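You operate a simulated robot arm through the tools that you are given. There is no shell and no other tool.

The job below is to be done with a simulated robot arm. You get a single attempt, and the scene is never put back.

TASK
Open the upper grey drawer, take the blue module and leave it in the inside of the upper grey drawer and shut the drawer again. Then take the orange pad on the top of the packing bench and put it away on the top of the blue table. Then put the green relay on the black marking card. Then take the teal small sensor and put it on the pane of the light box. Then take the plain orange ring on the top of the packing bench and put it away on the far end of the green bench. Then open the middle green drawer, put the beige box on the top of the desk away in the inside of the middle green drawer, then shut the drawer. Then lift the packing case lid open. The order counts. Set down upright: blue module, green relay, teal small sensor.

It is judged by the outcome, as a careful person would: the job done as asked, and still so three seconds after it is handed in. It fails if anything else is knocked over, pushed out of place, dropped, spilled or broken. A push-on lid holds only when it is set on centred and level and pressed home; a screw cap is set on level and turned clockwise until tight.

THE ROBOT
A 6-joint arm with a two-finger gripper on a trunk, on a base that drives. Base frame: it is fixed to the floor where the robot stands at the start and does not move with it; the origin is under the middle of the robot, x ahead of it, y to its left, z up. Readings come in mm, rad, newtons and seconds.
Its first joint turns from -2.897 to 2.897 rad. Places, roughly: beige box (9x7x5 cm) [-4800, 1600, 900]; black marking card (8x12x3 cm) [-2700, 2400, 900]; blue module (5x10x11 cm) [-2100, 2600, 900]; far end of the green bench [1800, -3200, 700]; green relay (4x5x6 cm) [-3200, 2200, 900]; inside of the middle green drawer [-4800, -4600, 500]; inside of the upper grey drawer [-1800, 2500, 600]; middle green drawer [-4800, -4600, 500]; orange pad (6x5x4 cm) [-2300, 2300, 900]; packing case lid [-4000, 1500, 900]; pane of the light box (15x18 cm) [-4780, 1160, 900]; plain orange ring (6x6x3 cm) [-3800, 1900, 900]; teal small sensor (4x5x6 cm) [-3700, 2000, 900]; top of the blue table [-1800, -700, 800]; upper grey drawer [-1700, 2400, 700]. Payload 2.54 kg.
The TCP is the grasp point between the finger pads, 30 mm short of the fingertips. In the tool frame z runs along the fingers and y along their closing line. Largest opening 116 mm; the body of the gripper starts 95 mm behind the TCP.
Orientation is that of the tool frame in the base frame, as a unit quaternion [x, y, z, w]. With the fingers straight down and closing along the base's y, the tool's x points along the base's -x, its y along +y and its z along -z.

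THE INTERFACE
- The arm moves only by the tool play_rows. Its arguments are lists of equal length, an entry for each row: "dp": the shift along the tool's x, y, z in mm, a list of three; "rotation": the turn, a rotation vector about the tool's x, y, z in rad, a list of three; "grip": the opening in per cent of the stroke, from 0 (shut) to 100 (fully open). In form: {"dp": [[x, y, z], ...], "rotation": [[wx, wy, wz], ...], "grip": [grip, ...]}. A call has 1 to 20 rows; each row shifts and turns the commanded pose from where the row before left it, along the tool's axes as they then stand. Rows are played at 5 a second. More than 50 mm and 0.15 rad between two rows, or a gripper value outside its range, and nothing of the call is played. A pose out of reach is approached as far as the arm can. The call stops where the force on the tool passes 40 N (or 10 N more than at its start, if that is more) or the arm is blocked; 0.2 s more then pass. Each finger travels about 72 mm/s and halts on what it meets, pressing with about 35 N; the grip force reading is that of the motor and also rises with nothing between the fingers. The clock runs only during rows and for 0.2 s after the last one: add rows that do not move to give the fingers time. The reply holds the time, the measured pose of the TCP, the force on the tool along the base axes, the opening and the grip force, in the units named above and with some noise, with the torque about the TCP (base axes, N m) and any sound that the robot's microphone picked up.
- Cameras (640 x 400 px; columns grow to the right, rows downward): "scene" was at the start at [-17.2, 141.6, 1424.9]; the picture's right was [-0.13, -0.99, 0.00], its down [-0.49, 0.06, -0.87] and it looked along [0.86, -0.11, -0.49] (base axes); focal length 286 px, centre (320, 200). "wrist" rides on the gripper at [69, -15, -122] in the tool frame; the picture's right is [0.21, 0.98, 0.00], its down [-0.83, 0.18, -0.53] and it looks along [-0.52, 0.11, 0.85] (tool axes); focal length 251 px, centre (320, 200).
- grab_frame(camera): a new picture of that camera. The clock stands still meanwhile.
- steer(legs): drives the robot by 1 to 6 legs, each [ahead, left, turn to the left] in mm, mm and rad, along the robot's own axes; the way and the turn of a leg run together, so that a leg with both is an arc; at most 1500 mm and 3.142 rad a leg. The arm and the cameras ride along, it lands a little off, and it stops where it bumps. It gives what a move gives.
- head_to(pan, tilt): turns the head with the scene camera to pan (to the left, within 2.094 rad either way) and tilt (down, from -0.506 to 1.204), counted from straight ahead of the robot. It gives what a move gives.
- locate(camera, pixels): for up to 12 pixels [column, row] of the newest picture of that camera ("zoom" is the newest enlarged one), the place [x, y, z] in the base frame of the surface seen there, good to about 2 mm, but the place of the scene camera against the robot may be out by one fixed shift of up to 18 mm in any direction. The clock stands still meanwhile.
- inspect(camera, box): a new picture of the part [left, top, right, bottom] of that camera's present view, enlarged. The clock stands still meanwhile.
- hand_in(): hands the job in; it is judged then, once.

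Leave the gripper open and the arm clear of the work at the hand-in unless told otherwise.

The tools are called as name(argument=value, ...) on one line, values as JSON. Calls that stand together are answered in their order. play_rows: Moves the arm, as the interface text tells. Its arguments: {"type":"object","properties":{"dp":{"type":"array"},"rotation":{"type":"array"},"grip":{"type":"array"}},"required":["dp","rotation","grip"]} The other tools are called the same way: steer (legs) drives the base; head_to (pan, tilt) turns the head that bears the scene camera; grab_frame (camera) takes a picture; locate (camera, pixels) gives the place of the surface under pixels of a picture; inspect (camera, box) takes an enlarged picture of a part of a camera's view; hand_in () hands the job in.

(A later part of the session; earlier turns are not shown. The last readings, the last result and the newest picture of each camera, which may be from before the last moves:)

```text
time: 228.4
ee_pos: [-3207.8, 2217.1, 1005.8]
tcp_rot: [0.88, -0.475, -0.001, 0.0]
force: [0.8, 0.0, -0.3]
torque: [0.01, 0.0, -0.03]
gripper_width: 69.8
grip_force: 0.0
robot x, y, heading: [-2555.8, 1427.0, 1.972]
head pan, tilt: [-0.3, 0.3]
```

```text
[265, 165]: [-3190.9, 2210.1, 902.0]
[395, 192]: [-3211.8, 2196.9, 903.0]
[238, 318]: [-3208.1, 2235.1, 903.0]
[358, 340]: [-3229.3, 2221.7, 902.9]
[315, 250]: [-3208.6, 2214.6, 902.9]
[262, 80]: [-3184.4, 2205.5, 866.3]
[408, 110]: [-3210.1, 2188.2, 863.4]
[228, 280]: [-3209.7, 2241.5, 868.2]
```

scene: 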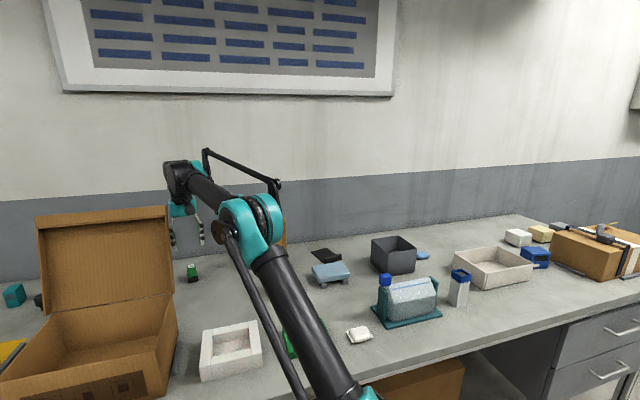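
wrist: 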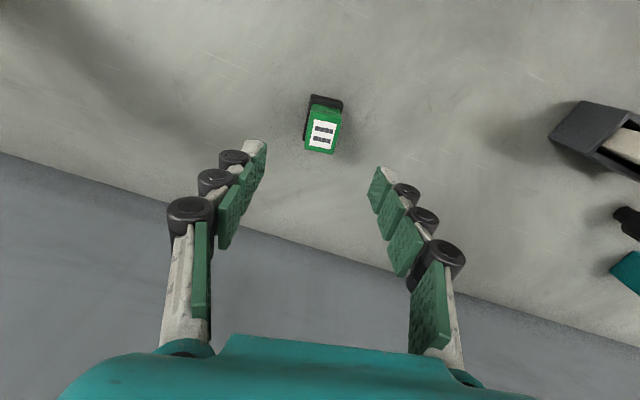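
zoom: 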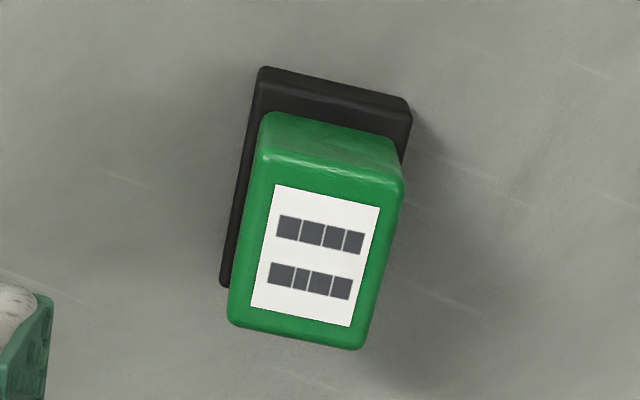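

Aligned within 3 mm. I descend to z≈899 and close on the green body above the base.

play_rows(dp=[[0, 2.4, 26], [0, 0, 30], [0, 0, 30], [0, 0, 20], [0, 0, 0], [0, 0, 0], [0, 0, 0], [0, 0, 0], [0, 0, 0]], rotation=[[0, 0, 0], [0, 0, 0], [0, 0, 0], [0, 0, 0], [0, 0, 0], [0, 0, 0], [0, 0, 0], [0, 0, 0], [0, 0, 0]], grip=[60, 60, 60, 60, 40, 20, 10, 10, 10])

grab_frame(camera="wrist")

```text
time: 230.4
ee_pos: [-3209.0, 2216.1, 899.2]
tcp_rot: [0.879, -0.476, -0.001, -0.001]
force: [-0.5, 0.0, -0.8]
torque: [-0.04, 0.03, -0.02]
gripper_width: 27.9
grip_force: 34.8
robot x, y, heading: [-2559.1, 1429.4, 1.967]
head pan, tilt: [-0.3, 0.3]
```

```text
taken
```

wrist: 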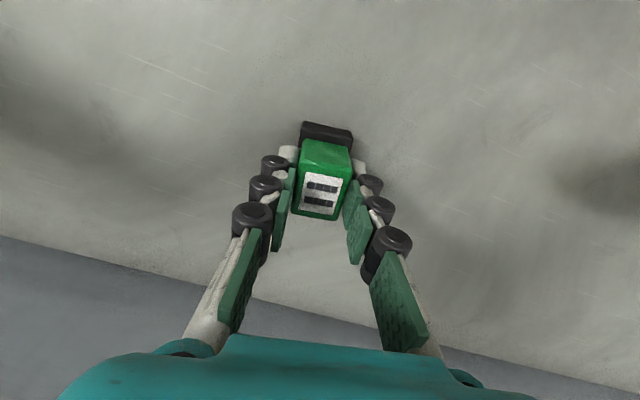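

Held at 28 mm. Before carrying it to the card I check the height of the wooden post in between.

play_rows(dp=[[0, 0, -15], [0, 0, -35], [0, 0, -40], [0, 0, -15], [0, 0, 0]], rotation=[[0, 0, 0], [0, 0, 0], [0, 0, 0], [0, 0, 0], [0, 0, 0]], grip=[10, 10, 10, 10, 10])

head_to(pan=-0.15, tilt=0.4)

grab_frame(camera="scene")

```text
time: 231.6
ee_pos: [-3209.1, 2215.9, 1004.2]
tcp_rot: [0.88, -0.476, -0.001, 0.0]
force: [0.1, 0.2, -0.5]
torque: [-0.01, 0.02, 0.0]
gripper_width: 27.8
grip_force: 35.5
robot x, y, heading: [-2557.1, 1426.6, 1.971]
head pan, tilt: [-0.3, 0.3]
```

```text
time: 232.3
ee_pos: [-3209.3, 2216.6, 1004.6]
tcp_rot: [0.88, -0.475, -0.001, -0.001]
force: [0.5, 0.8, -1.2]
torque: [0.01, -0.02, 0.03]
gripper_width: 27.9
grip_force: 34.9
robot x, y, heading: [-2556.4, 1429.2, 1.966]
head pan, tilt: [-0.15, 0.4]
```

```text
taken
```

scene: 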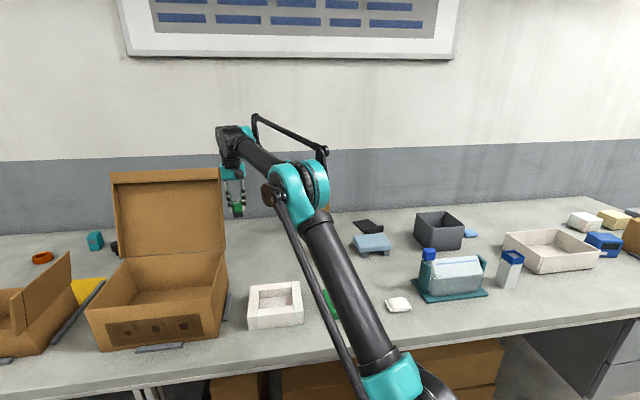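

The post is hidden behind the arm, so I carry the relay around it: right, back to n≈−3130, along the bench to the card's column, at z≈1005.

play_rows(dp=[[16.2, -30.3, 0], [16.2, -30.3, 0], [16.2, -30.4, 0], [16.2, -30.4, 0], [42.9, -12.5, 0], [42.9, -12.5, 0], [42.9, -12.5, 0], [7.75, -42.5, 0], [7.75, -42.5, 0], [7.75, -42.5, 0], [7.75, -42.5, 0], [7.75, -42.5, 0], [7.75, -42.5, 0], [7.75, -42.5, 0], [7.75, -42.5, 0], [0, 0, 0]], rotation=[[0, 0, 0], [0, 0, 0], [0, 0, 0], [0, 0, 0], [0, 0, 0], [0, 0, 0], [0, 0, 0], [0, 0, 0], [0, 0, 0], [0, 0, 0], [0, 0, 0], [0, 0, 0], [0, 0, 0], [0, 0, 0], [0, 0, 0], [0, 0, 0]], grip=[10, 10, 10, 10, 10, 10, 10, 10, 10, 10, 10, 10, 10, 10, 10, 10])

grab_frame(camera="wrist")

grab_frame(camera="scene")

```text
time: 235.7
ee_pos: [-2651.0, 2274.2, 1005.4]
tcp_rot: [0.88, -0.475, -0.001, 0.0]
force: [-0.5, 0.2, -0.5]
torque: [0.0, -0.01, -0.02]
gripper_width: 28.1
grip_force: 34.8
robot x, y, heading: [-2553.0, 1429.6, 1.966]
head pan, tilt: [-0.15, 0.4]
```

```text
taken
```

wrist: 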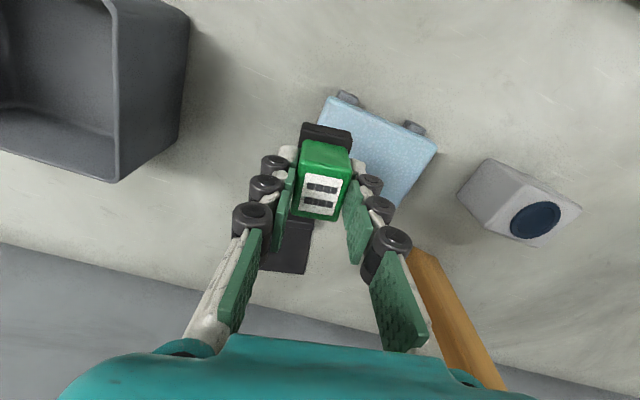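

```text
taken
```

scene: 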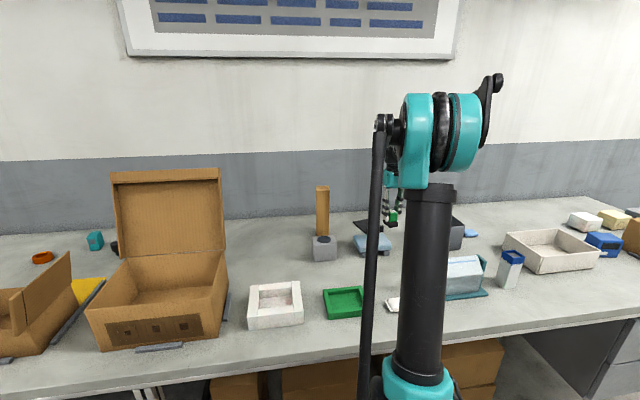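

The card is partly hidden behind the held relay (around (288,245)). I locate what is seen from both cameras.

locate(camera="wrist", pixels=[[268, 266], [303, 271], [311, 225], [285, 250], [295, 232], [300, 262], [340, 110], [432, 150]])

inspect(camera="scene", box=[300, 180, 410, 270])

```text
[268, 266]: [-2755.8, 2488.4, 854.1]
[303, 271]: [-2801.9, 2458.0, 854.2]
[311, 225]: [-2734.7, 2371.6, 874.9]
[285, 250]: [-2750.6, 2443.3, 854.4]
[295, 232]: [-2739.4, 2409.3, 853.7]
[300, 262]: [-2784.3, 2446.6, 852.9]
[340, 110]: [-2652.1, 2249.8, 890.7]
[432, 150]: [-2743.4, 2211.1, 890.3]
```

```text
4.44 times, centred on (355, 225) of scene
```

zoom: 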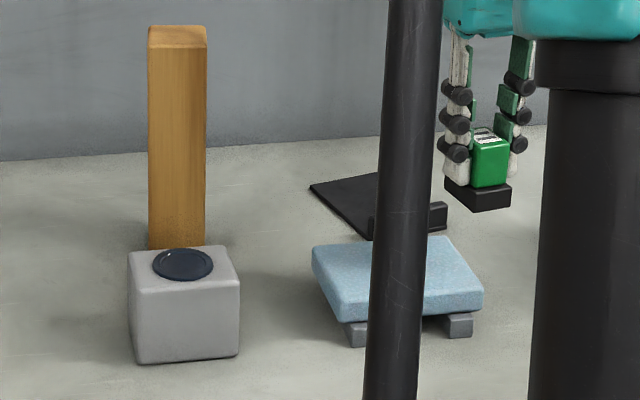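

The card's surface is at z≈854 with a raised lip at its near side. I move back 90 mm to see the whole card between the fingers.

play_rows(dp=[[44, 8, 0], [44, 8, 0], [0, 0, 0]], rotation=[[0, 0, 0], [0, 0, 0], [0, 0, 0]], grip=[10, 10, 10])

grab_frame(camera="wrist")

```text
time: 236.5
ee_pos: [-2616.9, 2190.8, 1002.9]
tcp_rot: [0.88, -0.475, -0.001, -0.001]
force: [0.0, 0.2, -1.0]
torque: [-0.01, 0.01, 0.0]
gripper_width: 27.5
grip_force: 34.7
robot x, y, heading: [-2557.4, 1426.8, 1.963]
head pan, tilt: [-0.15, 0.4]
```

```text
taken
```

wrist: 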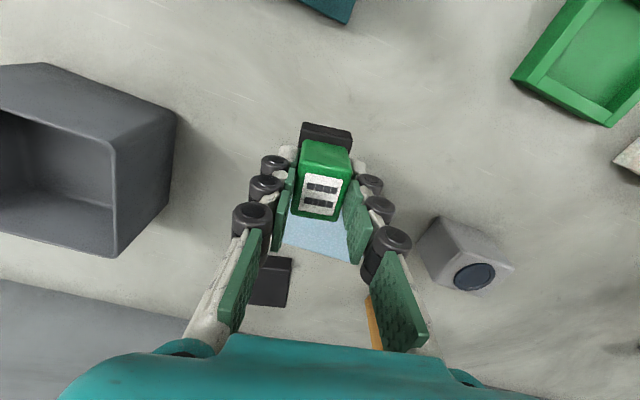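

play_rows(dp=[[6.3, -34, 0], [6.3, -34, 0], [0, 0, 0]], rotation=[[0, 0, 0], [0, 0, 0], [0, 0, 0]], grip=[10, 10, 10])

grab_frame(camera="wrist")

```text
time: 237.3
ee_pos: [-2553.0, 2219.3, 1005.5]
tcp_rot: [0.88, -0.476, -0.001, 0.0]
force: [-0.3, -0.1, -0.8]
torque: [-0.03, 0.01, -0.03]
gripper_width: 27.6
grip_force: 35.2
robot x, y, heading: [-2558.5, 1426.9, 1.967]
head pan, tilt: [-0.15, 0.4]
```

```text
taken
```

wrist: 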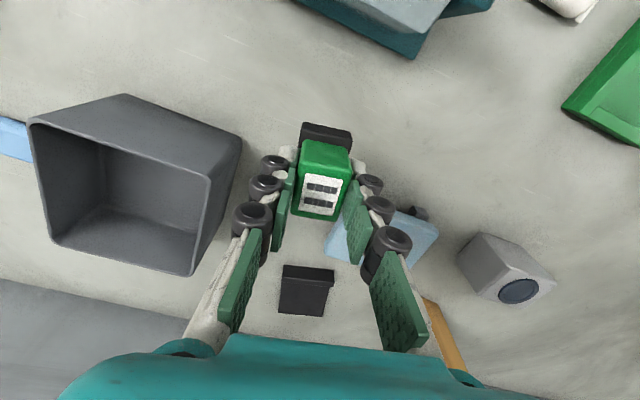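

Now the whole card is visible at (307,290). I enlarge and locate its corners.

inspect(camera="wrist", box=[260, 250, 356, 325])

locate(camera="zoom", pixels=[[180, 110], [485, 145], [170, 200], [470, 225], [145, 345], [430, 370], [300, 280], [330, 170], [330, 130]])

```text
5.33 times, centred on (308, 288) of wrist
```

zoom: 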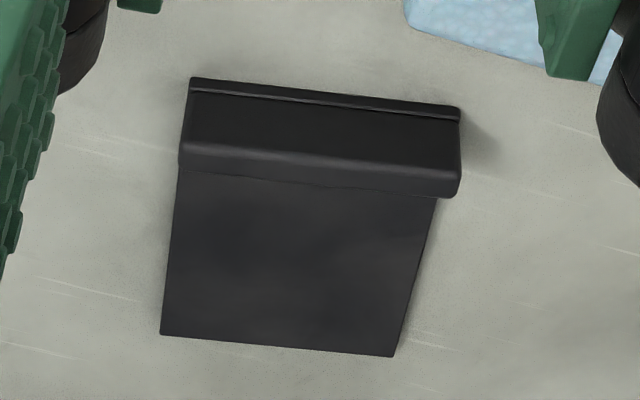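

```text
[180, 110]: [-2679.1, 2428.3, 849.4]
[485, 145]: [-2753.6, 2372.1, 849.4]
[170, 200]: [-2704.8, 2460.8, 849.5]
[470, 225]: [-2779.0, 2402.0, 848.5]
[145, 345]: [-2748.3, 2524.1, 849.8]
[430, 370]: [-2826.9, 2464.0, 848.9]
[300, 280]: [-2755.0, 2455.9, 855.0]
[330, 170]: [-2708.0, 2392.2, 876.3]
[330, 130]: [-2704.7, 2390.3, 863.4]
```

locate(camera="zoom", pixels=[[185, 190], [425, 210], [170, 325], [388, 345], [290, 265], [300, 200], [280, 335], [190, 140], [450, 160]])

```text
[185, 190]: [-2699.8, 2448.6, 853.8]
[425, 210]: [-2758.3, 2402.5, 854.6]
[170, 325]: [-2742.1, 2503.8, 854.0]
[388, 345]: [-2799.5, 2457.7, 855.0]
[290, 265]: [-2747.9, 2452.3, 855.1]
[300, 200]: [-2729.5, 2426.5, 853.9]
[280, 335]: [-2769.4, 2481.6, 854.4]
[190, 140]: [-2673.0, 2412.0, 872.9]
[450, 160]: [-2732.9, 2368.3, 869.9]
```

Flat part of the card: centre (-2750, 2453), z 854.5, axis 0.66 rad. I carry the relay over it, turning −0.075 to line it up.

play_rows(dp=[[-38, 4.55, 0], [-38, 4.55, 0], [-38, 4.55, 0], [-38, 4.55, 0], [-38, 4.55, 0], [-38, 4.55, 0], [-38, 4.55, 0], [-37.5, 4.55, 0], [0, 0, 0], [0, 0, 25], [0, 0, 25], [0, 0, 0]], rotation=[[0, 0, 0], [0, 0, 0], [0, 0, 0], [0, 0, 0], [0, 0, 0], [0, 0, 0], [0, 0, 0], [0, 0, 0], [0, 0, -0.075], [0, 0, 0], [0, 0, 0], [0, 0, 0]], grip=[10, 10, 10, 10, 10, 10, 10, 10, 10, 10, 10, 10])

grab_frame(camera="wrist")

```text
time: 239.9
ee_pos: [-2748.5, 2452.3, 953.9]
tcp_rot: [0.897, -0.443, -0.001, -0.001]
force: [0.4, -0.4, -1.2]
torque: [0.0, 0.0, 0.02]
gripper_width: 27.9
grip_force: 34.7
robot x, y, heading: [-2554.1, 1425.7, 1.973]
head pan, tilt: [-0.15, 0.4]
```

```text
taken
```

wrist: 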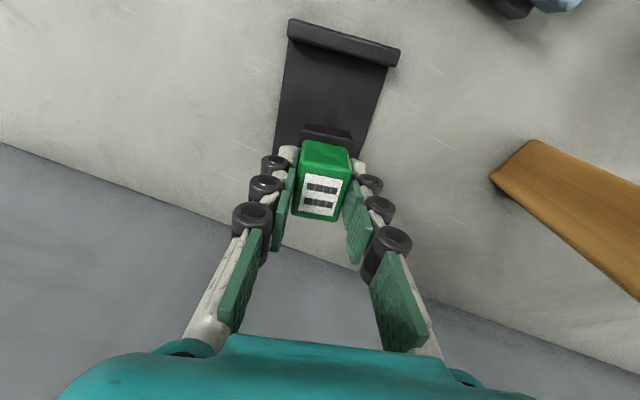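

locate(camera="wrist", pixels=[[335, 66], [335, 60], [290, 60], [385, 78], [280, 130], [367, 136], [330, 100]])

```text
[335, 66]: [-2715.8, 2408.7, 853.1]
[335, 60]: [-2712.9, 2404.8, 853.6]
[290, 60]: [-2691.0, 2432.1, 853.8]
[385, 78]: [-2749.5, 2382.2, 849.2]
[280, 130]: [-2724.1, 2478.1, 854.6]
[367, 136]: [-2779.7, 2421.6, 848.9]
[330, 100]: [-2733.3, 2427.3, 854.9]
```

I shift 10 mm nearer for the middle of the flat part, and lower to just touching (TCP z≈905).

play_rows(dp=[[10, 0, 0], [0, 0, 20], [0, 0, 15], [0, 0, 8], [0, 0, 4], [0, 0, 2], [0, 0, 0]], rotation=[[0, 0, 0], [0, 0, 0], [0, 0, 0], [0, 0, 0], [0, 0, 0], [0, 0, 0], [0, 0, 0]], grip=[10, 10, 10, 10, 10, 10, 10])

grab_frame(camera="wrist")

```text
time: 241.5
ee_pos: [-2742.7, 2445.6, 905.5]
tcp_rot: [0.897, -0.442, -0.001, 0.0]
force: [-0.1, 0.4, -0.4]
torque: [0.05, 0.01, -0.01]
gripper_width: 28.1
grip_force: 34.9
robot x, y, heading: [-2555.7, 1429.7, 1.967]
head pan, tilt: [-0.15, 0.4]
```

```text
taken
```

wrist: 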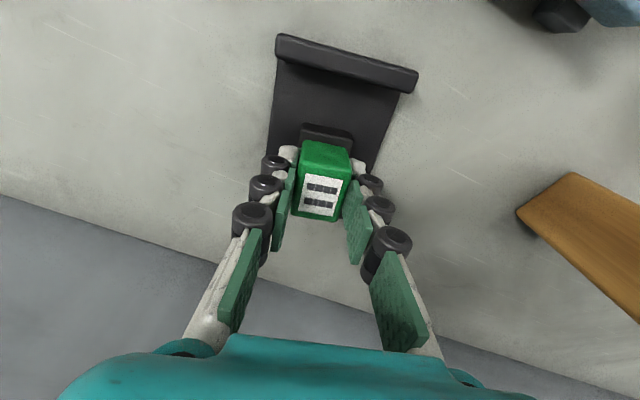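

No contact yet. I lower in 1 mm steps.

play_rows(dp=[[0, 0, 1], [0, 0, 1], [0, 0, 0]], rotation=[[0, 0, 0], [0, 0, 0], [0, 0, 0]], grip=[10, 10, 10])

```text
time: 242.3
ee_pos: [-2742.9, 2446.4, 904.1]
tcp_rot: [0.897, -0.442, -0.001, -0.001]
force: [-0.4, 0.2, 7.5]
torque: [0.02, 0.01, -0.02]
gripper_width: 27.7
grip_force: 34.6
robot x, y, heading: [-2554.4, 1429.0, 1.968]
head pan, tilt: [-0.15, 0.4]
```

Contact (7.5 N). I open the fingers and rise straight up.

play_rows(dp=[[0, 0, 0], [0, 0, 0], [0, 0, 0], [0, 0, -10], [0, 0, -25], [0, 0, -30], [0, 0, -20], [0, 0, 0]], rotation=[[0, 0, 0], [0, 0, 0], [0, 0, 0], [0, 0, 0], [0, 0, 0], [0, 0, 0], [0, 0, 0], [0, 0, 0]], grip=[35, 50, 60, 60, 60, 60, 60, 60])

grab_frame(camera="wrist")

```text
time: 244.1
ee_pos: [-2742.4, 2444.6, 988.6]
tcp_rot: [0.897, -0.442, -0.002, 0.0]
force: [-0.4, -0.7, 0.2]
torque: [-0.02, 0.0, -0.02]
gripper_width: 69.7
grip_force: 0.1
robot x, y, heading: [-2560.0, 1427.2, 1.967]
head pan, tilt: [-0.15, 0.4]
```

```text
taken
```

wrist: 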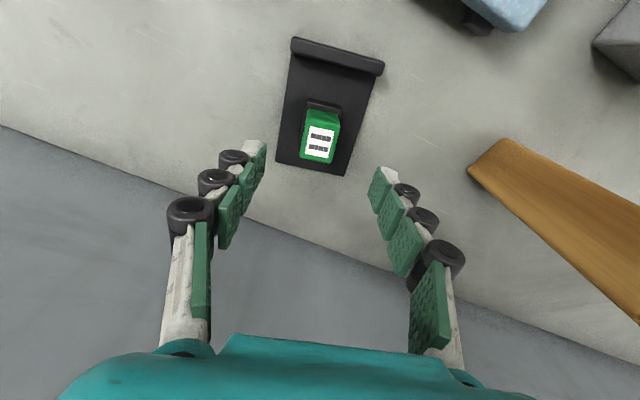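

The relay stands upright on the card. I draw the arm back and up and turn the hand back in line.

play_rows(dp=[[41.7, 10.8, 0], [41.7, 10.8, 0], [41.7, 10.8, 0], [41.7, 10.8, 0], [41.7, 10.8, -15], [41.7, 10.8, -20], [41.7, 10.8, -20], [41.7, 10.8, -20], [41.7, 10.8, -20], [0, 0, 0], [0, 0, 0], [0, 0, 0]], rotation=[[0, 0, 0], [0, 0, 0], [0, 0, 0], [0, 0, 0], [0, 0, 0], [0, 0, 0], [0, 0, 0], [0, 0, 0], [0, 0, 0], [0, 0, 0.13], [0, 0, 0.12], [0, 0, 0]], grip=[60, 60, 60, 60, 60, 60, 60, 60, 60, 100, 100, 100])

steer(legs=[[-80, 0, 0], [0, 830, 0]])

head_to(pan=0.35, tilt=0.6)

grab_frame(camera="scene")

```text
time: 246.7
ee_pos: [-2590.8, 2089.0, 1084.3]
tcp_rot: [0.834, -0.551, -0.001, -0.001]
force: [0.2, 0.5, -0.7]
torque: [-0.01, -0.01, -0.01]
gripper_width: 116.0
grip_force: 0.0
robot x, y, heading: [-2554.8, 1426.8, 1.966]
head pan, tilt: [-0.15, 0.4]
```

```text
time: 251.8
ee_pos: [-3323.6, 1694.6, 1084.5]
tcp_rot: [0.835, -0.55, -0.001, -0.001]
force: [-1.1, 0.0, -0.8]
torque: [-0.02, 0.02, 0.04]
gripper_width: 115.9
grip_force: 0.0
robot x, y, heading: [-3286.8, 1033.4, 1.977]
head pan, tilt: [-0.15, 0.4]
```

```text
time: 252.7
ee_pos: [-3322.4, 1694.7, 1084.1]
tcp_rot: [0.835, -0.55, -0.001, -0.001]
force: [0.5, -0.6, -0.2]
torque: [0.0, -0.01, -0.01]
gripper_width: 116.0
grip_force: 0.0
robot x, y, heading: [-3288.5, 1033.3, 1.975]
head pan, tilt: [0.351, 0.6]
```

```text
taken
```

scene: 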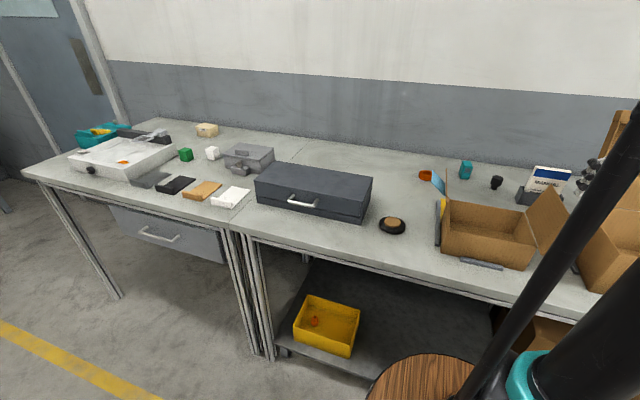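

Now I see the teal sensor (465,170), orange ring (425,176), the dark packing case, and further left the desk with the white light box and the beige box. I locate these.

locate(camera="scene", pixels=[[465, 170], [465, 180], [425, 175], [497, 182], [115, 152], [80, 160], [170, 148], [207, 130], [315, 180], [300, 203], [435, 190], [40, 175]])

inspect(camera="scene", box=[380, 130, 600, 268])

inspect(camera="scene", box=[50, 90, 260, 221])

```text
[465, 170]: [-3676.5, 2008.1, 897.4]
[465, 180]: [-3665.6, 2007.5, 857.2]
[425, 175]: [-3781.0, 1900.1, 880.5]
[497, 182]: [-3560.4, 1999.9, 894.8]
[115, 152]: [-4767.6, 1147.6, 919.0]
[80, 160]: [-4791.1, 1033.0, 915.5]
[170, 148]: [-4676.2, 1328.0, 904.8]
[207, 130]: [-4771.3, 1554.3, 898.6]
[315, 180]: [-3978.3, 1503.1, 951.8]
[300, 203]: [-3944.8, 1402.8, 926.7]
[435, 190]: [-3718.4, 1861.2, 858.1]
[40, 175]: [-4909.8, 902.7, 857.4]
```

```text
2.90 times, centred on (490, 199) of scene
```

zoom: 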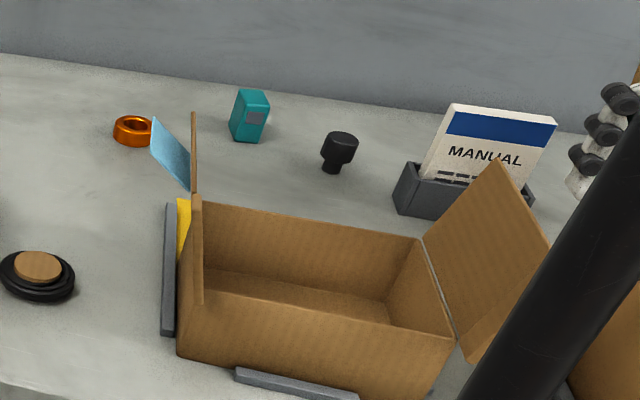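

```text
3.05 times, centred on (155, 156) of scene
```

zoom: 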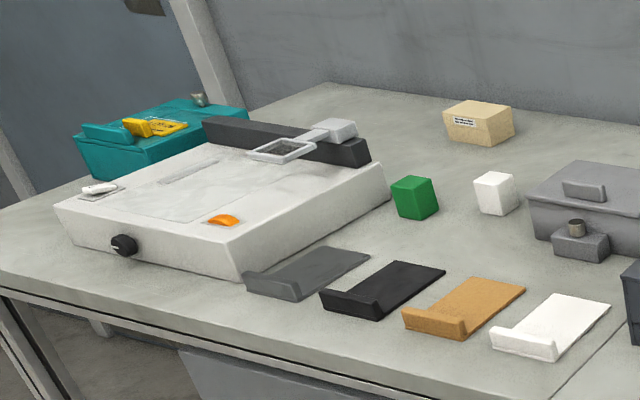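

The teal sensor is behind the small open carton. I locate that carton's flaps to plan the approach.

locate(camera="scene", pixels=[[446, 172], [446, 195], [449, 225], [551, 192], [570, 215], [442, 245], [526, 212], [452, 200], [434, 175], [540, 250]])

```text
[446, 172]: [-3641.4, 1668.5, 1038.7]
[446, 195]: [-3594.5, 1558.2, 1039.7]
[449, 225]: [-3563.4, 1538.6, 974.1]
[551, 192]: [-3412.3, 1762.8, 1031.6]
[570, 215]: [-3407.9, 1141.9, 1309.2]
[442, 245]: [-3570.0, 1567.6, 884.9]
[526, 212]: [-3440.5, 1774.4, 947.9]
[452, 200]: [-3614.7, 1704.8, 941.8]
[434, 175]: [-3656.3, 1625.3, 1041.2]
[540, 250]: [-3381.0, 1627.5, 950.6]
```

Flaps reach z≈1030. I raise to z 1110, drive 60 mm closer, then move over to view the sensor from above.

play_rows(dp=[[0, 0, -25], [0, 0, 0]], rotation=[[0, 0, 0], [0, 0, 0]], grip=[60, 60])

steer(legs=[[60, 0, 0]])

play_rows(dp=[[-32, 25, 0], [-32, 25, 0], [-32, 25, 0], [-32, 25, 0], [-32, 25, 0], [-32, 25, 0], [-32, 25, 0], [-32, 27, 0], [0, 0, 25], [0, 0, 25], [0, 0, 0]], rotation=[[0, 0, 0], [0, 0, 0], [0, 0, 0], [0, 0, 0], [0, 0, 0], [0, 0, 0], [0, 0, 0], [0, 0, 0], [0, 0, 0], [0, 0, 0], [0, 0, 0]], grip=[60, 60, 60, 60, 60, 60, 60, 60, 60, 60, 60])

grab_frame(camera="wrist")

```text
time: 253.3
ee_pos: [-3323.6, 1693.2, 1109.4]
tcp_rot: [0.835, -0.55, 0.0, 0.0]
force: [-0.4, -0.7, -0.1]
torque: [-0.02, 0.01, 0.0]
gripper_width: 69.6
grip_force: 0.1
robot x, y, heading: [-3290.0, 1034.8, 1.971]
head pan, tilt: [0.351, 0.6]
```

```text
time: 254.3
ee_pos: [-3346.3, 1750.0, 1109.0]
tcp_rot: [0.835, -0.55, -0.001, -0.001]
force: [-0.3, 0.5, -0.1]
torque: [-0.02, -0.02, 0.02]
gripper_width: 69.7
grip_force: 0.2
robot x, y, heading: [-3309.6, 1090.3, 1.971]
head pan, tilt: [0.351, 0.6]
```

```text
time: 256.7
ee_pos: [-3632.4, 1905.5, 1059.2]
tcp_rot: [0.836, -0.549, -0.001, 0.0]
force: [0.2, 0.7, -0.1]
torque: [-0.03, -0.01, 0.02]
gripper_width: 69.5
grip_force: 0.1
robot x, y, heading: [-3311.0, 1094.5, 1.97]
head pan, tilt: [0.351, 0.6]
```

```text
taken
```

wrist: 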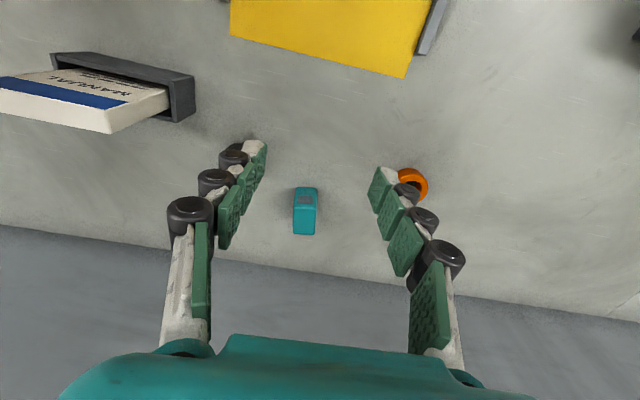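

The teal sensor is at (305,210). I enlarge and locate its corners.

inspect(camera="wrist", box=[265, 175, 345, 245])

locate(camera="zoom", pixels=[[265, 190], [370, 195], [258, 300], [370, 305], [320, 250], [260, 100], [375, 105], [320, 80]])

```text
5.71 times, centred on (305, 210) of wrist
```

zoom: 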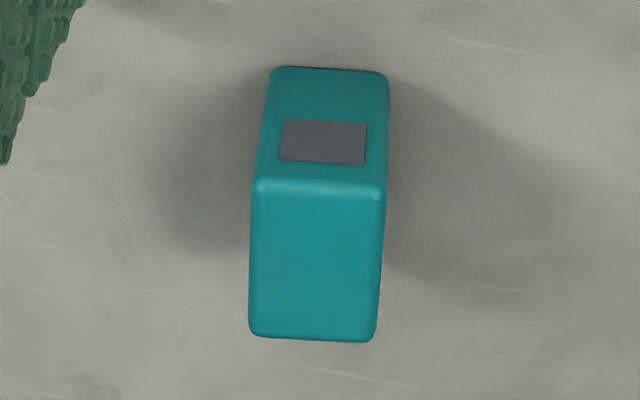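

```text
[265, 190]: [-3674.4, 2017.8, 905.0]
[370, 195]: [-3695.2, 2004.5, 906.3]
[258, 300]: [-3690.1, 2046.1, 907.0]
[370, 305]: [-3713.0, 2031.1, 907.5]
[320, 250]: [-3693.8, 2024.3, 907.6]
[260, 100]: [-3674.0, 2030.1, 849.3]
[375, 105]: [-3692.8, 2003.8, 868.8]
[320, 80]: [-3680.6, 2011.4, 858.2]
```

Sensor: top z 907.5, centre ≈(-3695.5, 2027), width 30 mm, yaw target 2.14. I move over it, turn −0.16, lower to z≈980 and check.

play_rows(dp=[[-34, 2.4, 10], [-34, 2.4, 10], [-34, 2.4, 10], [-34.6, 2.4, 10], [0, 0, 20], [0, 0, 20], [0, 0, 0]], rotation=[[0, 0, 0], [0, 0, 0], [0, 0, 0], [0, 0, 0], [0, 0, -0.08], [0, 0, -0.08], [0, 0, 0]], grip=[60, 60, 60, 60, 60, 60, 60])

inspect(camera="wrist", box=[270, 70, 370, 170])

```text
time: 258.3
ee_pos: [-3696.4, 2027.9, 977.8]
tcp_rot: [0.877, -0.481, -0.001, 0.0]
force: [-0.4, 0.2, 0.2]
torque: [0.01, -0.02, 0.02]
gripper_width: 69.8
grip_force: 0.1
robot x, y, heading: [-3313.2, 1091.8, 1.967]
head pan, tilt: [0.351, 0.6]
```

```text
4.00 times, centred on (320, 120) of wrist
```

zoom: 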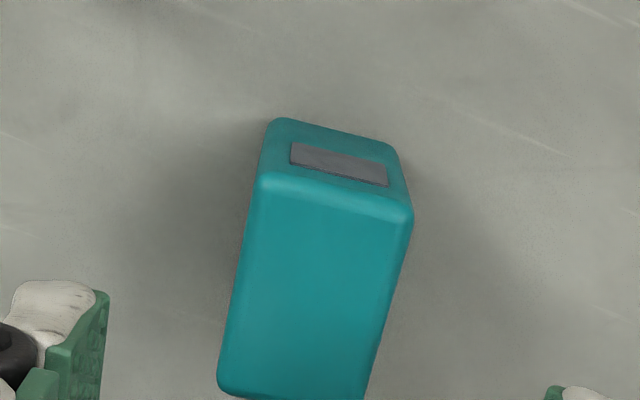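

locate(camera="zoom", pixels=[[268, 185], [402, 220], [225, 380], [358, 392], [315, 290]])

grab_frame(camera="wrist")

```text
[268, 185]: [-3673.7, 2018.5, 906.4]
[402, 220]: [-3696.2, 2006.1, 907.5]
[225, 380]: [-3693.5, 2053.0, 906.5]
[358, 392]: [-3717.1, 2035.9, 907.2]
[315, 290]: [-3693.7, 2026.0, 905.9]
```

```text
taken
```

wrist: 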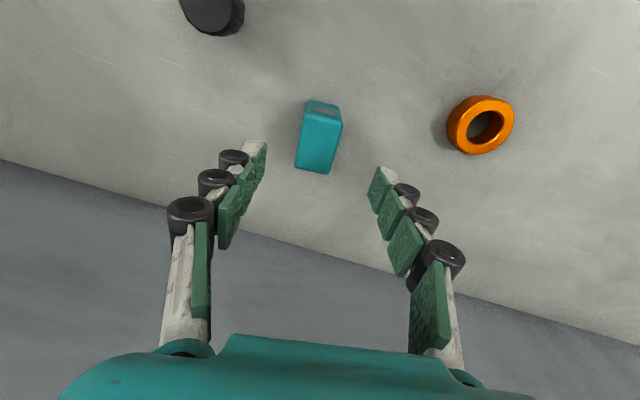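

Aligned (centre (-3695, 2028), yaw 2.136). I descend to z≈886 and close.

play_rows(dp=[[0, 0, 30], [0, 0, 30], [0, 0, 22], [0, 0, 10], [0, 0, 0], [0, 0, 0], [0, 0, 0], [0, 0, 0], [0, 0, 0]], rotation=[[0, 0, 0], [0, 0, 0], [0, 0, 0], [0, 0, 0], [0, 0, 0], [0, 0, 0], [0, 0, 0], [0, 0, 0], [0, 0, 0]], grip=[60, 60, 60, 60, 40, 20, 12, 12, 12])

grab_frame(camera="wrist")

```text
time: 260.3
ee_pos: [-3695.3, 2028.5, 886.9]
tcp_rot: [0.876, -0.482, -0.001, 0.0]
force: [-1.0, -0.6, -0.3]
torque: [-0.03, 0.01, -0.02]
gripper_width: 31.0
grip_force: 34.9
robot x, y, heading: [-3311.3, 1088.4, 1.973]
head pan, tilt: [0.351, 0.6]
```

```text
taken
```

wrist: 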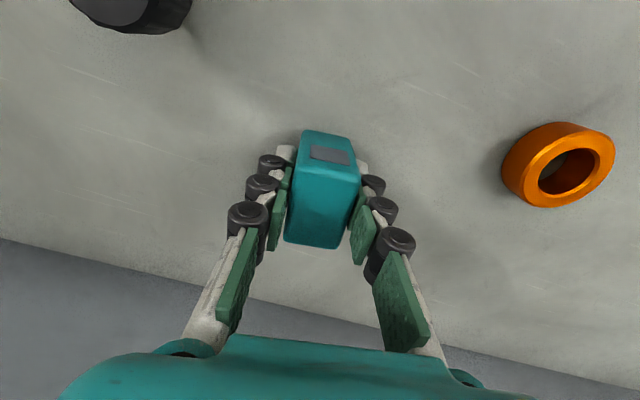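

Sensor held (31 mm). While here I record the ring's place for later, then lift and draw back over the carton.

locate(camera="wrist", pixels=[[525, 165], [605, 162], [580, 142], [545, 198], [560, 185], [500, 165]])

play_rows(dp=[[0, 0, -15], [0, 0, -35], [0, 0, -40], [0, 0, -20], [20, 0, -20], [40, 0, -20], [40, 0, -20], [40, 0, -20], [40, 0, -15], [40, 0, -15], [40, 0, 0], [40, 0, 0], [40, 0, 0], [40, 0, 0], [0, 0, 0]], rotation=[[0, 0, 0], [0, 0, 0], [0, 0, 0], [0, 0, 0], [0, 0, 0], [0, 0, 0], [0, 0, 0], [0, 0, 0], [0, 0, 0], [0, 0, 0], [0, 0, 0], [0, 0, 0], [0, 0, 0], [0, 0, 0], [0, 0, 0]], grip=[12, 12, 12, 12, 12, 12, 12, 12, 12, 12, 12, 12, 12, 12, 12])

grab_frame(camera="wrist")

```text
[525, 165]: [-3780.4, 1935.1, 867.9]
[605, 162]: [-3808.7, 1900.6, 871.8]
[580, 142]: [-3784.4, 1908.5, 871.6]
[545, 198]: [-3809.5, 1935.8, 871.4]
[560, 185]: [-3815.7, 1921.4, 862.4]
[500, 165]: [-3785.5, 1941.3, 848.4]
```

```text
time: 263.5
ee_pos: [-3491.9, 1707.9, 1106.8]
tcp_rot: [0.876, -0.482, 0.0, -0.001]
force: [0.2, 0.0, -1.6]
torque: [-0.04, -0.01, 0.02]
gripper_width: 30.9
grip_force: 34.8
robot x, y, heading: [-3309.9, 1091.2, 1.971]
head pan, tilt: [0.351, 0.6]
```

```text
taken
```

wrist: 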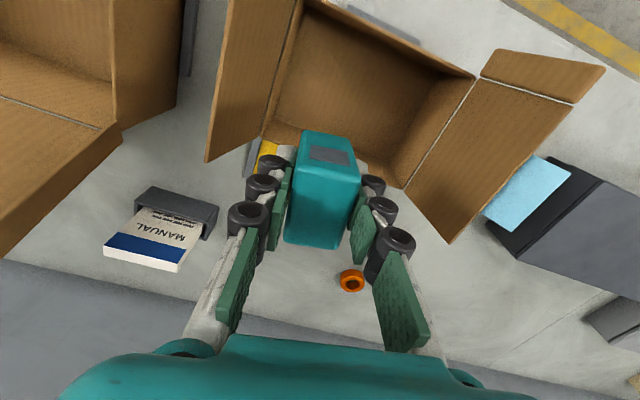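

I retract further and drive left along the aisle to the desk with the light box.

play_rows(dp=[[40, 0, 0], [40, 0, 0], [40, 0, 0], [40, 0, 0], [0, 0, 0]], rotation=[[0, 0, 0], [0, 0, 0.08], [0, 0, 0.08], [0, 0, 0], [0, 0, 0]], grip=[12, 12, 12, 12, 12])

steer(legs=[[-60, 0, 0], [0, 1270, 0]])

head_to(pan=0.1, tilt=0.65)

grab_frame(camera="scene")

```text
time: 264.7
ee_pos: [-3414.4, 1567.0, 1106.6]
tcp_rot: [0.835, -0.55, -0.001, -0.001]
force: [-0.5, 0.4, -0.9]
torque: [-0.02, -0.01, 0.01]
gripper_width: 30.8
grip_force: 35.0
robot x, y, heading: [-3311.5, 1090.0, 1.975]
head pan, tilt: [0.351, 0.6]
```

```text
time: 271.7
ee_pos: [-4572.3, 1010.5, 1107.5]
tcp_rot: [0.836, -0.549, -0.002, 0.0]
force: [-0.3, 0.1, -0.7]
torque: [-0.01, -0.01, 0.01]
gripper_width: 31.1
grip_force: 35.2
robot x, y, heading: [-4466.1, 534.1, 1.974]
head pan, tilt: [0.351, 0.6]
```

```text
time: 272.5
ee_pos: [-4571.7, 1010.9, 1107.5]
tcp_rot: [0.836, -0.549, -0.001, -0.001]
force: [0.1, -0.2, -1.6]
torque: [0.01, 0.04, 0.05]
gripper_width: 30.7
grip_force: 35.1
robot x, y, heading: [-4470.3, 532.8, 1.973]
head pan, tilt: [0.099, 0.649]
```

```text
taken
```

scene: 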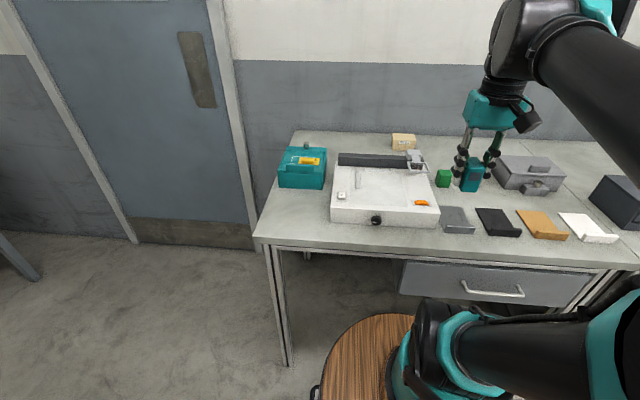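

The light box is right ahead. I enlarge it.

inspect(camera="scene", box=[300, 120, 460, 240])

locate(camera="zoom", pixels=[[260, 240], [380, 240], [250, 300], [400, 300], [330, 270], [290, 200], [420, 200], [330, 320], [500, 320], [220, 320]])

```text
3.33 times, centred on (380, 180) of scene
```

zoom: 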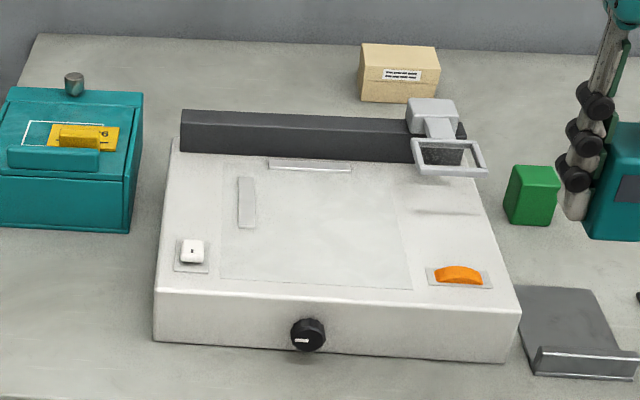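

```text
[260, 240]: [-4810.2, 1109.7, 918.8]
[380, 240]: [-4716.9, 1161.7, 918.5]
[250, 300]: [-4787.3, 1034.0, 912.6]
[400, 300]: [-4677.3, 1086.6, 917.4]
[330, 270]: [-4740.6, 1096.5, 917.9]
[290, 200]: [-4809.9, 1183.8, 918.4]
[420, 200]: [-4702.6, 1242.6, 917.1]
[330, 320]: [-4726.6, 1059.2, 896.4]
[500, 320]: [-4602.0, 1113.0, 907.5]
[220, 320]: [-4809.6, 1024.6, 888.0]
```

The pane is the frosted square in the middle of the box top. I move the hand closer to view it with the wrist camera.

play_rows(dp=[[-20, 28, 0], [-20, 28, 0], [-20, 28, 0], [0, 0, 0]], rotation=[[0, 0, 0], [0, 0, 0], [0, 0, 0], [0, 0, 0]], grip=[12, 12, 12, 12])

grab_frame(camera="wrist")

```text
time: 273.5
ee_pos: [-4673.8, 1033.0, 1106.7]
tcp_rot: [0.836, -0.549, -0.001, -0.001]
force: [0.0, 0.7, -0.5]
torque: [-0.01, 0.0, -0.03]
gripper_width: 31.0
grip_force: 34.4
robot x, y, heading: [-4464.0, 532.1, 1.973]
head pan, tilt: [0.099, 0.649]
```

```text
taken
```

wrist: 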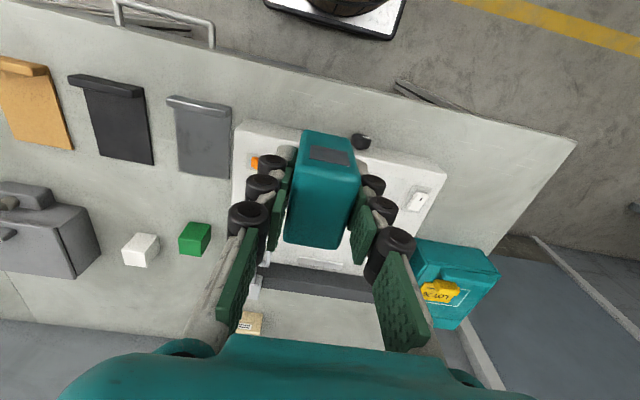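

play_rows(dp=[[45, 0, 0], [45, 0, 0], [45, 20, 0], [0, 0, 0]], rotation=[[0, 0, 0], [0, 0, 0], [0, 0, 0], [0, 0, 0]], grip=[12, 12, 12, 12])

inspect(camera="wrist", box=[220, 220, 420, 345])

```text
time: 274.5
ee_pos: [-4638.5, 899.5, 1107.3]
tcp_rot: [0.836, -0.549, -0.001, -0.001]
force: [-1.0, 0.0, -2.6]
torque: [0.02, -0.03, 0.01]
gripper_width: 31.0
grip_force: 35.4
robot x, y, heading: [-4468.0, 531.3, 1.969]
head pan, tilt: [0.099, 0.649]
```

```text
3.20 times, centred on (320, 282) of wrist
```

zoom: 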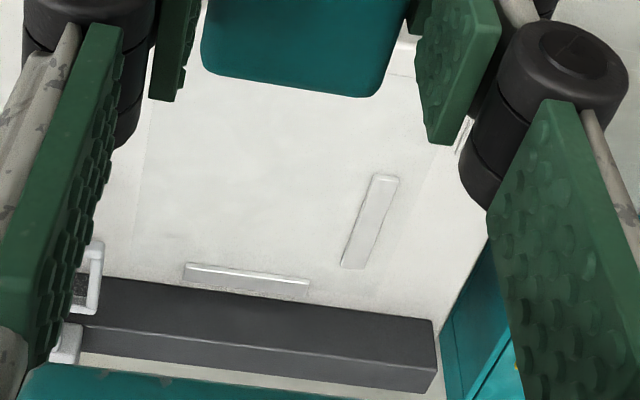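

I see the pane with two raised strips: one at its back (245,278) and one at its left (370,220). I locate points on the pane and the strips.

locate(camera="zoom", pixels=[[250, 180], [155, 130], [160, 230], [370, 220], [380, 180], [350, 260], [190, 270], [305, 285], [250, 110], [90, 265], [300, 130]])

```text
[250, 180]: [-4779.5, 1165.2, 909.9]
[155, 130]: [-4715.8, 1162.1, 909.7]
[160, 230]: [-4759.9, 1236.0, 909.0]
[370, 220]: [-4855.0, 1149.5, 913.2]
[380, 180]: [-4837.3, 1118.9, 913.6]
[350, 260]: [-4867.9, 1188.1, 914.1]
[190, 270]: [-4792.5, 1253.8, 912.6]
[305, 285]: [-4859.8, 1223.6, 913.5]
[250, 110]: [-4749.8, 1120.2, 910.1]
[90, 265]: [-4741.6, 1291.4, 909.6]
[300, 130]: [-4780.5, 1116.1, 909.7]
```

Pane centre target (-4775, 1159), surface z 909.8, clear of both strips. I carry the sensor over it and lower to z≈965.

play_rows(dp=[[-41.8, 3.2, 0], [-41.8, 3.2, 0], [-41.8, 3.2, 0], [-41.8, 3.2, 0], [-41.8, 3.2, 0], [-41.8, 3.1, 0], [-41.7, 3.1, 0], [0, 0, 40], [0, 0, 40], [0, 0, 35], [0, 0, 25], [0, 0, 0]], rotation=[[0, 0, 0], [0, 0, 0], [0, 0, 0], [0, 0, 0], [0, 0, 0], [0, 0, 0], [0, 0, 0], [0, 0, 0], [0, 0, 0], [0, 0, 0], [0, 0, 0], [0, 0, 0]], grip=[12, 12, 12, 12, 12, 12, 12, 12, 12, 12, 12, 12])

grab_frame(camera="wrist")

grab_frame(camera="scene")

```text
time: 277.1
ee_pos: [-4774.3, 1159.8, 967.9]
tcp_rot: [0.836, -0.549, -0.002, -0.001]
force: [-1.2, -0.9, -0.7]
torque: [0.04, -0.06, 0.0]
gripper_width: 31.1
grip_force: 34.9
robot x, y, heading: [-4467.8, 532.8, 1.974]
head pan, tilt: [0.099, 0.649]
```

```text
taken
```

wrist: 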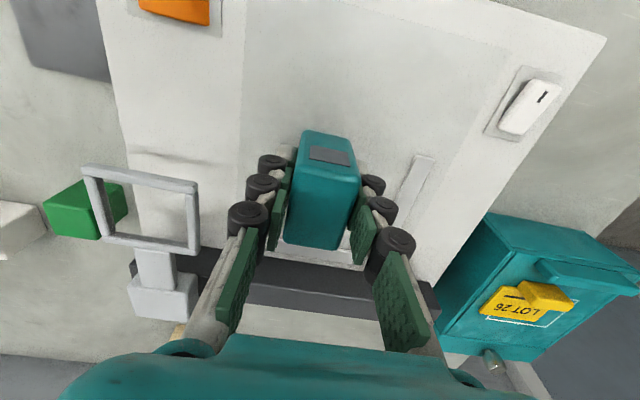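

```text
taken
```

scene: 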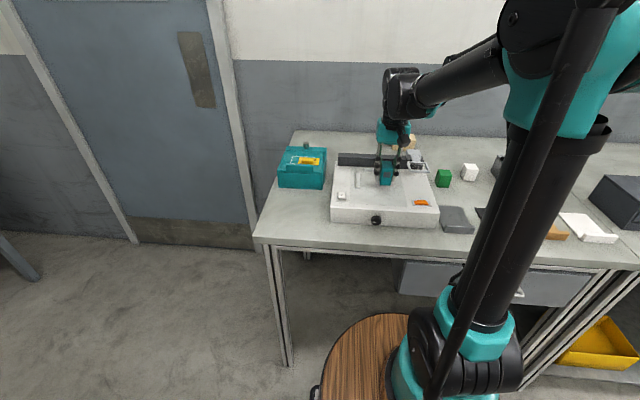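

The sensor hangs over the pane, between its faint borders. I lower gently to contact.

play_rows(dp=[[0, 0, 10], [0, 0, 6], [0, 0, 3], [0, 0, 0]], rotation=[[0, 0, 0], [0, 0, 0], [0, 0, 0], [0, 0, 0]], grip=[12, 12, 12, 12])

```text
time: 278.1
ee_pos: [-4773.5, 1160.6, 947.9]
tcp_rot: [0.835, -0.55, 0.0, 0.0]
force: [0.3, 1.0, -1.2]
torque: [-0.01, -0.01, 0.0]
gripper_width: 30.7
grip_force: 35.3
robot x, y, heading: [-4462.4, 534.4, 1.977]
head pan, tilt: [0.099, 0.649]
```

play_rows(dp=[[0, 0, 1], [0, 0, 1], [0, 0, 0]], rotation=[[0, 0, 0], [0, 0, 0], [0, 0, 0]], grip=[12, 12, 12])

```text
time: 278.9
ee_pos: [-4773.7, 1159.7, 946.9]
tcp_rot: [0.836, -0.549, 0.0, -0.001]
force: [-0.3, -0.2, 0.3]
torque: [0.01, 0.03, -0.03]
gripper_width: 30.6
grip_force: 35.3
robot x, y, heading: [-4465.5, 537.6, 1.976]
head pan, tilt: [0.099, 0.649]
```

Nearly there (0.3 N). Two more millimetres.

play_rows(dp=[[0, 0, 1], [0, 0, 1], [0, 0, 0]], rotation=[[0, 0, 0], [0, 0, 0], [0, 0, 0]], grip=[12, 12, 12])

```text
time: 279.7
ee_pos: [-4776.4, 1159.1, 944.3]
tcp_rot: [0.836, -0.549, -0.001, 0.0]
force: [-1.5, 4.0, 32.3]
torque: [0.11, 0.06, -0.02]
gripper_width: 30.8
grip_force: 35.5
robot x, y, heading: [-4468.7, 534.1, 1.974]
head pan, tilt: [0.099, 0.649]
```

Firm contact (32 N) now; I relieve 2 mm, open the fingers to 55 % and rise.

play_rows(dp=[[0, 0, -2], [0, 0, 0], [0, 0, 0], [0, 0, 0], [0, 0, -10], [0, 0, -25], [0, 0, -35], [0, 0, -40], [0, 0, -40], [0, 0, 0]], rotation=[[0, 0, 0], [0, 0, 0], [0, 0, 0], [0, 0, 0], [0, 0, 0], [0, 0, 0], [0, 0, 0], [0, 0, 0], [0, 0, 0], [0, 0, 0]], grip=[12, 35, 55, 55, 55, 55, 55, 55, 55, 55])

grab_frame(camera="wrist")

```text
time: 281.9
ee_pos: [-4774.3, 1158.8, 1094.4]
tcp_rot: [0.836, -0.549, -0.002, -0.001]
force: [0.3, 0.6, 0.2]
torque: [0.0, 0.0, 0.0]
gripper_width: 63.9
grip_force: 0.0
robot x, y, heading: [-4468.1, 530.4, 1.971]
head pan, tilt: [0.099, 0.649]
```

```text
taken
```

wrist: 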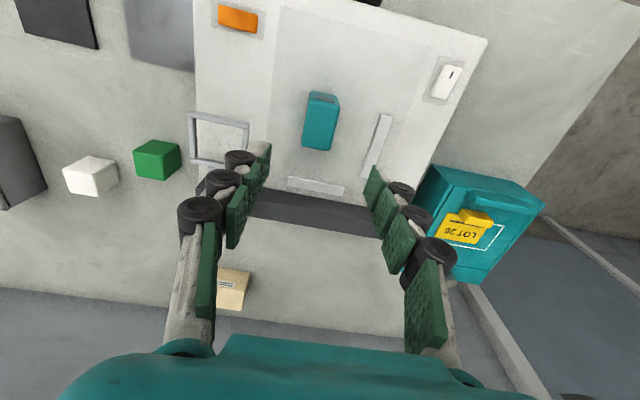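

The teal sensor stands upright on the pane. Next the orange ring: I draw back, drive right 1180 mm and 60 mm ahead.

play_rows(dp=[[40, 0, -10], [40, 0, -10], [40, 0, 0], [0, 0, 0]], rotation=[[0, 0, 0], [0, 0, 0], [0, 0, 0], [0, 0, 0]], grip=[70, 100, 100, 100])

steer(legs=[[0, -1180, 0], [60, 0, 0]])

grab_frame(camera="wrist")

```text
time: 282.9
ee_pos: [-4727.0, 1049.2, 1115.7]
tcp_rot: [0.836, -0.549, -0.001, -0.001]
force: [-0.8, 0.4, 0.5]
torque: [-0.05, 0.02, 0.04]
gripper_width: 115.9
grip_force: 0.1
robot x, y, heading: [-4467.2, 530.7, 1.973]
head pan, tilt: [0.099, 0.649]
```

```text
time: 289.4
ee_pos: [-3664.3, 1567.5, 1115.8]
tcp_rot: [0.836, -0.549, -0.001, -0.001]
force: [0.3, 0.1, -0.5]
torque: [-0.01, 0.03, 0.0]
gripper_width: 115.9
grip_force: 0.1
robot x, y, heading: [-3405.1, 1049.8, 1.973]
head pan, tilt: [0.099, 0.649]
```

```text
taken
```

wrist: 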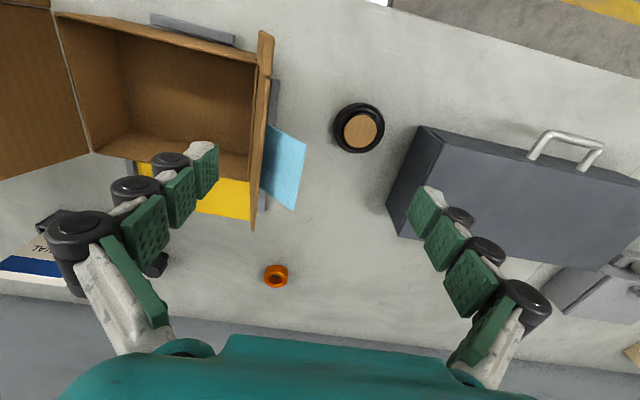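

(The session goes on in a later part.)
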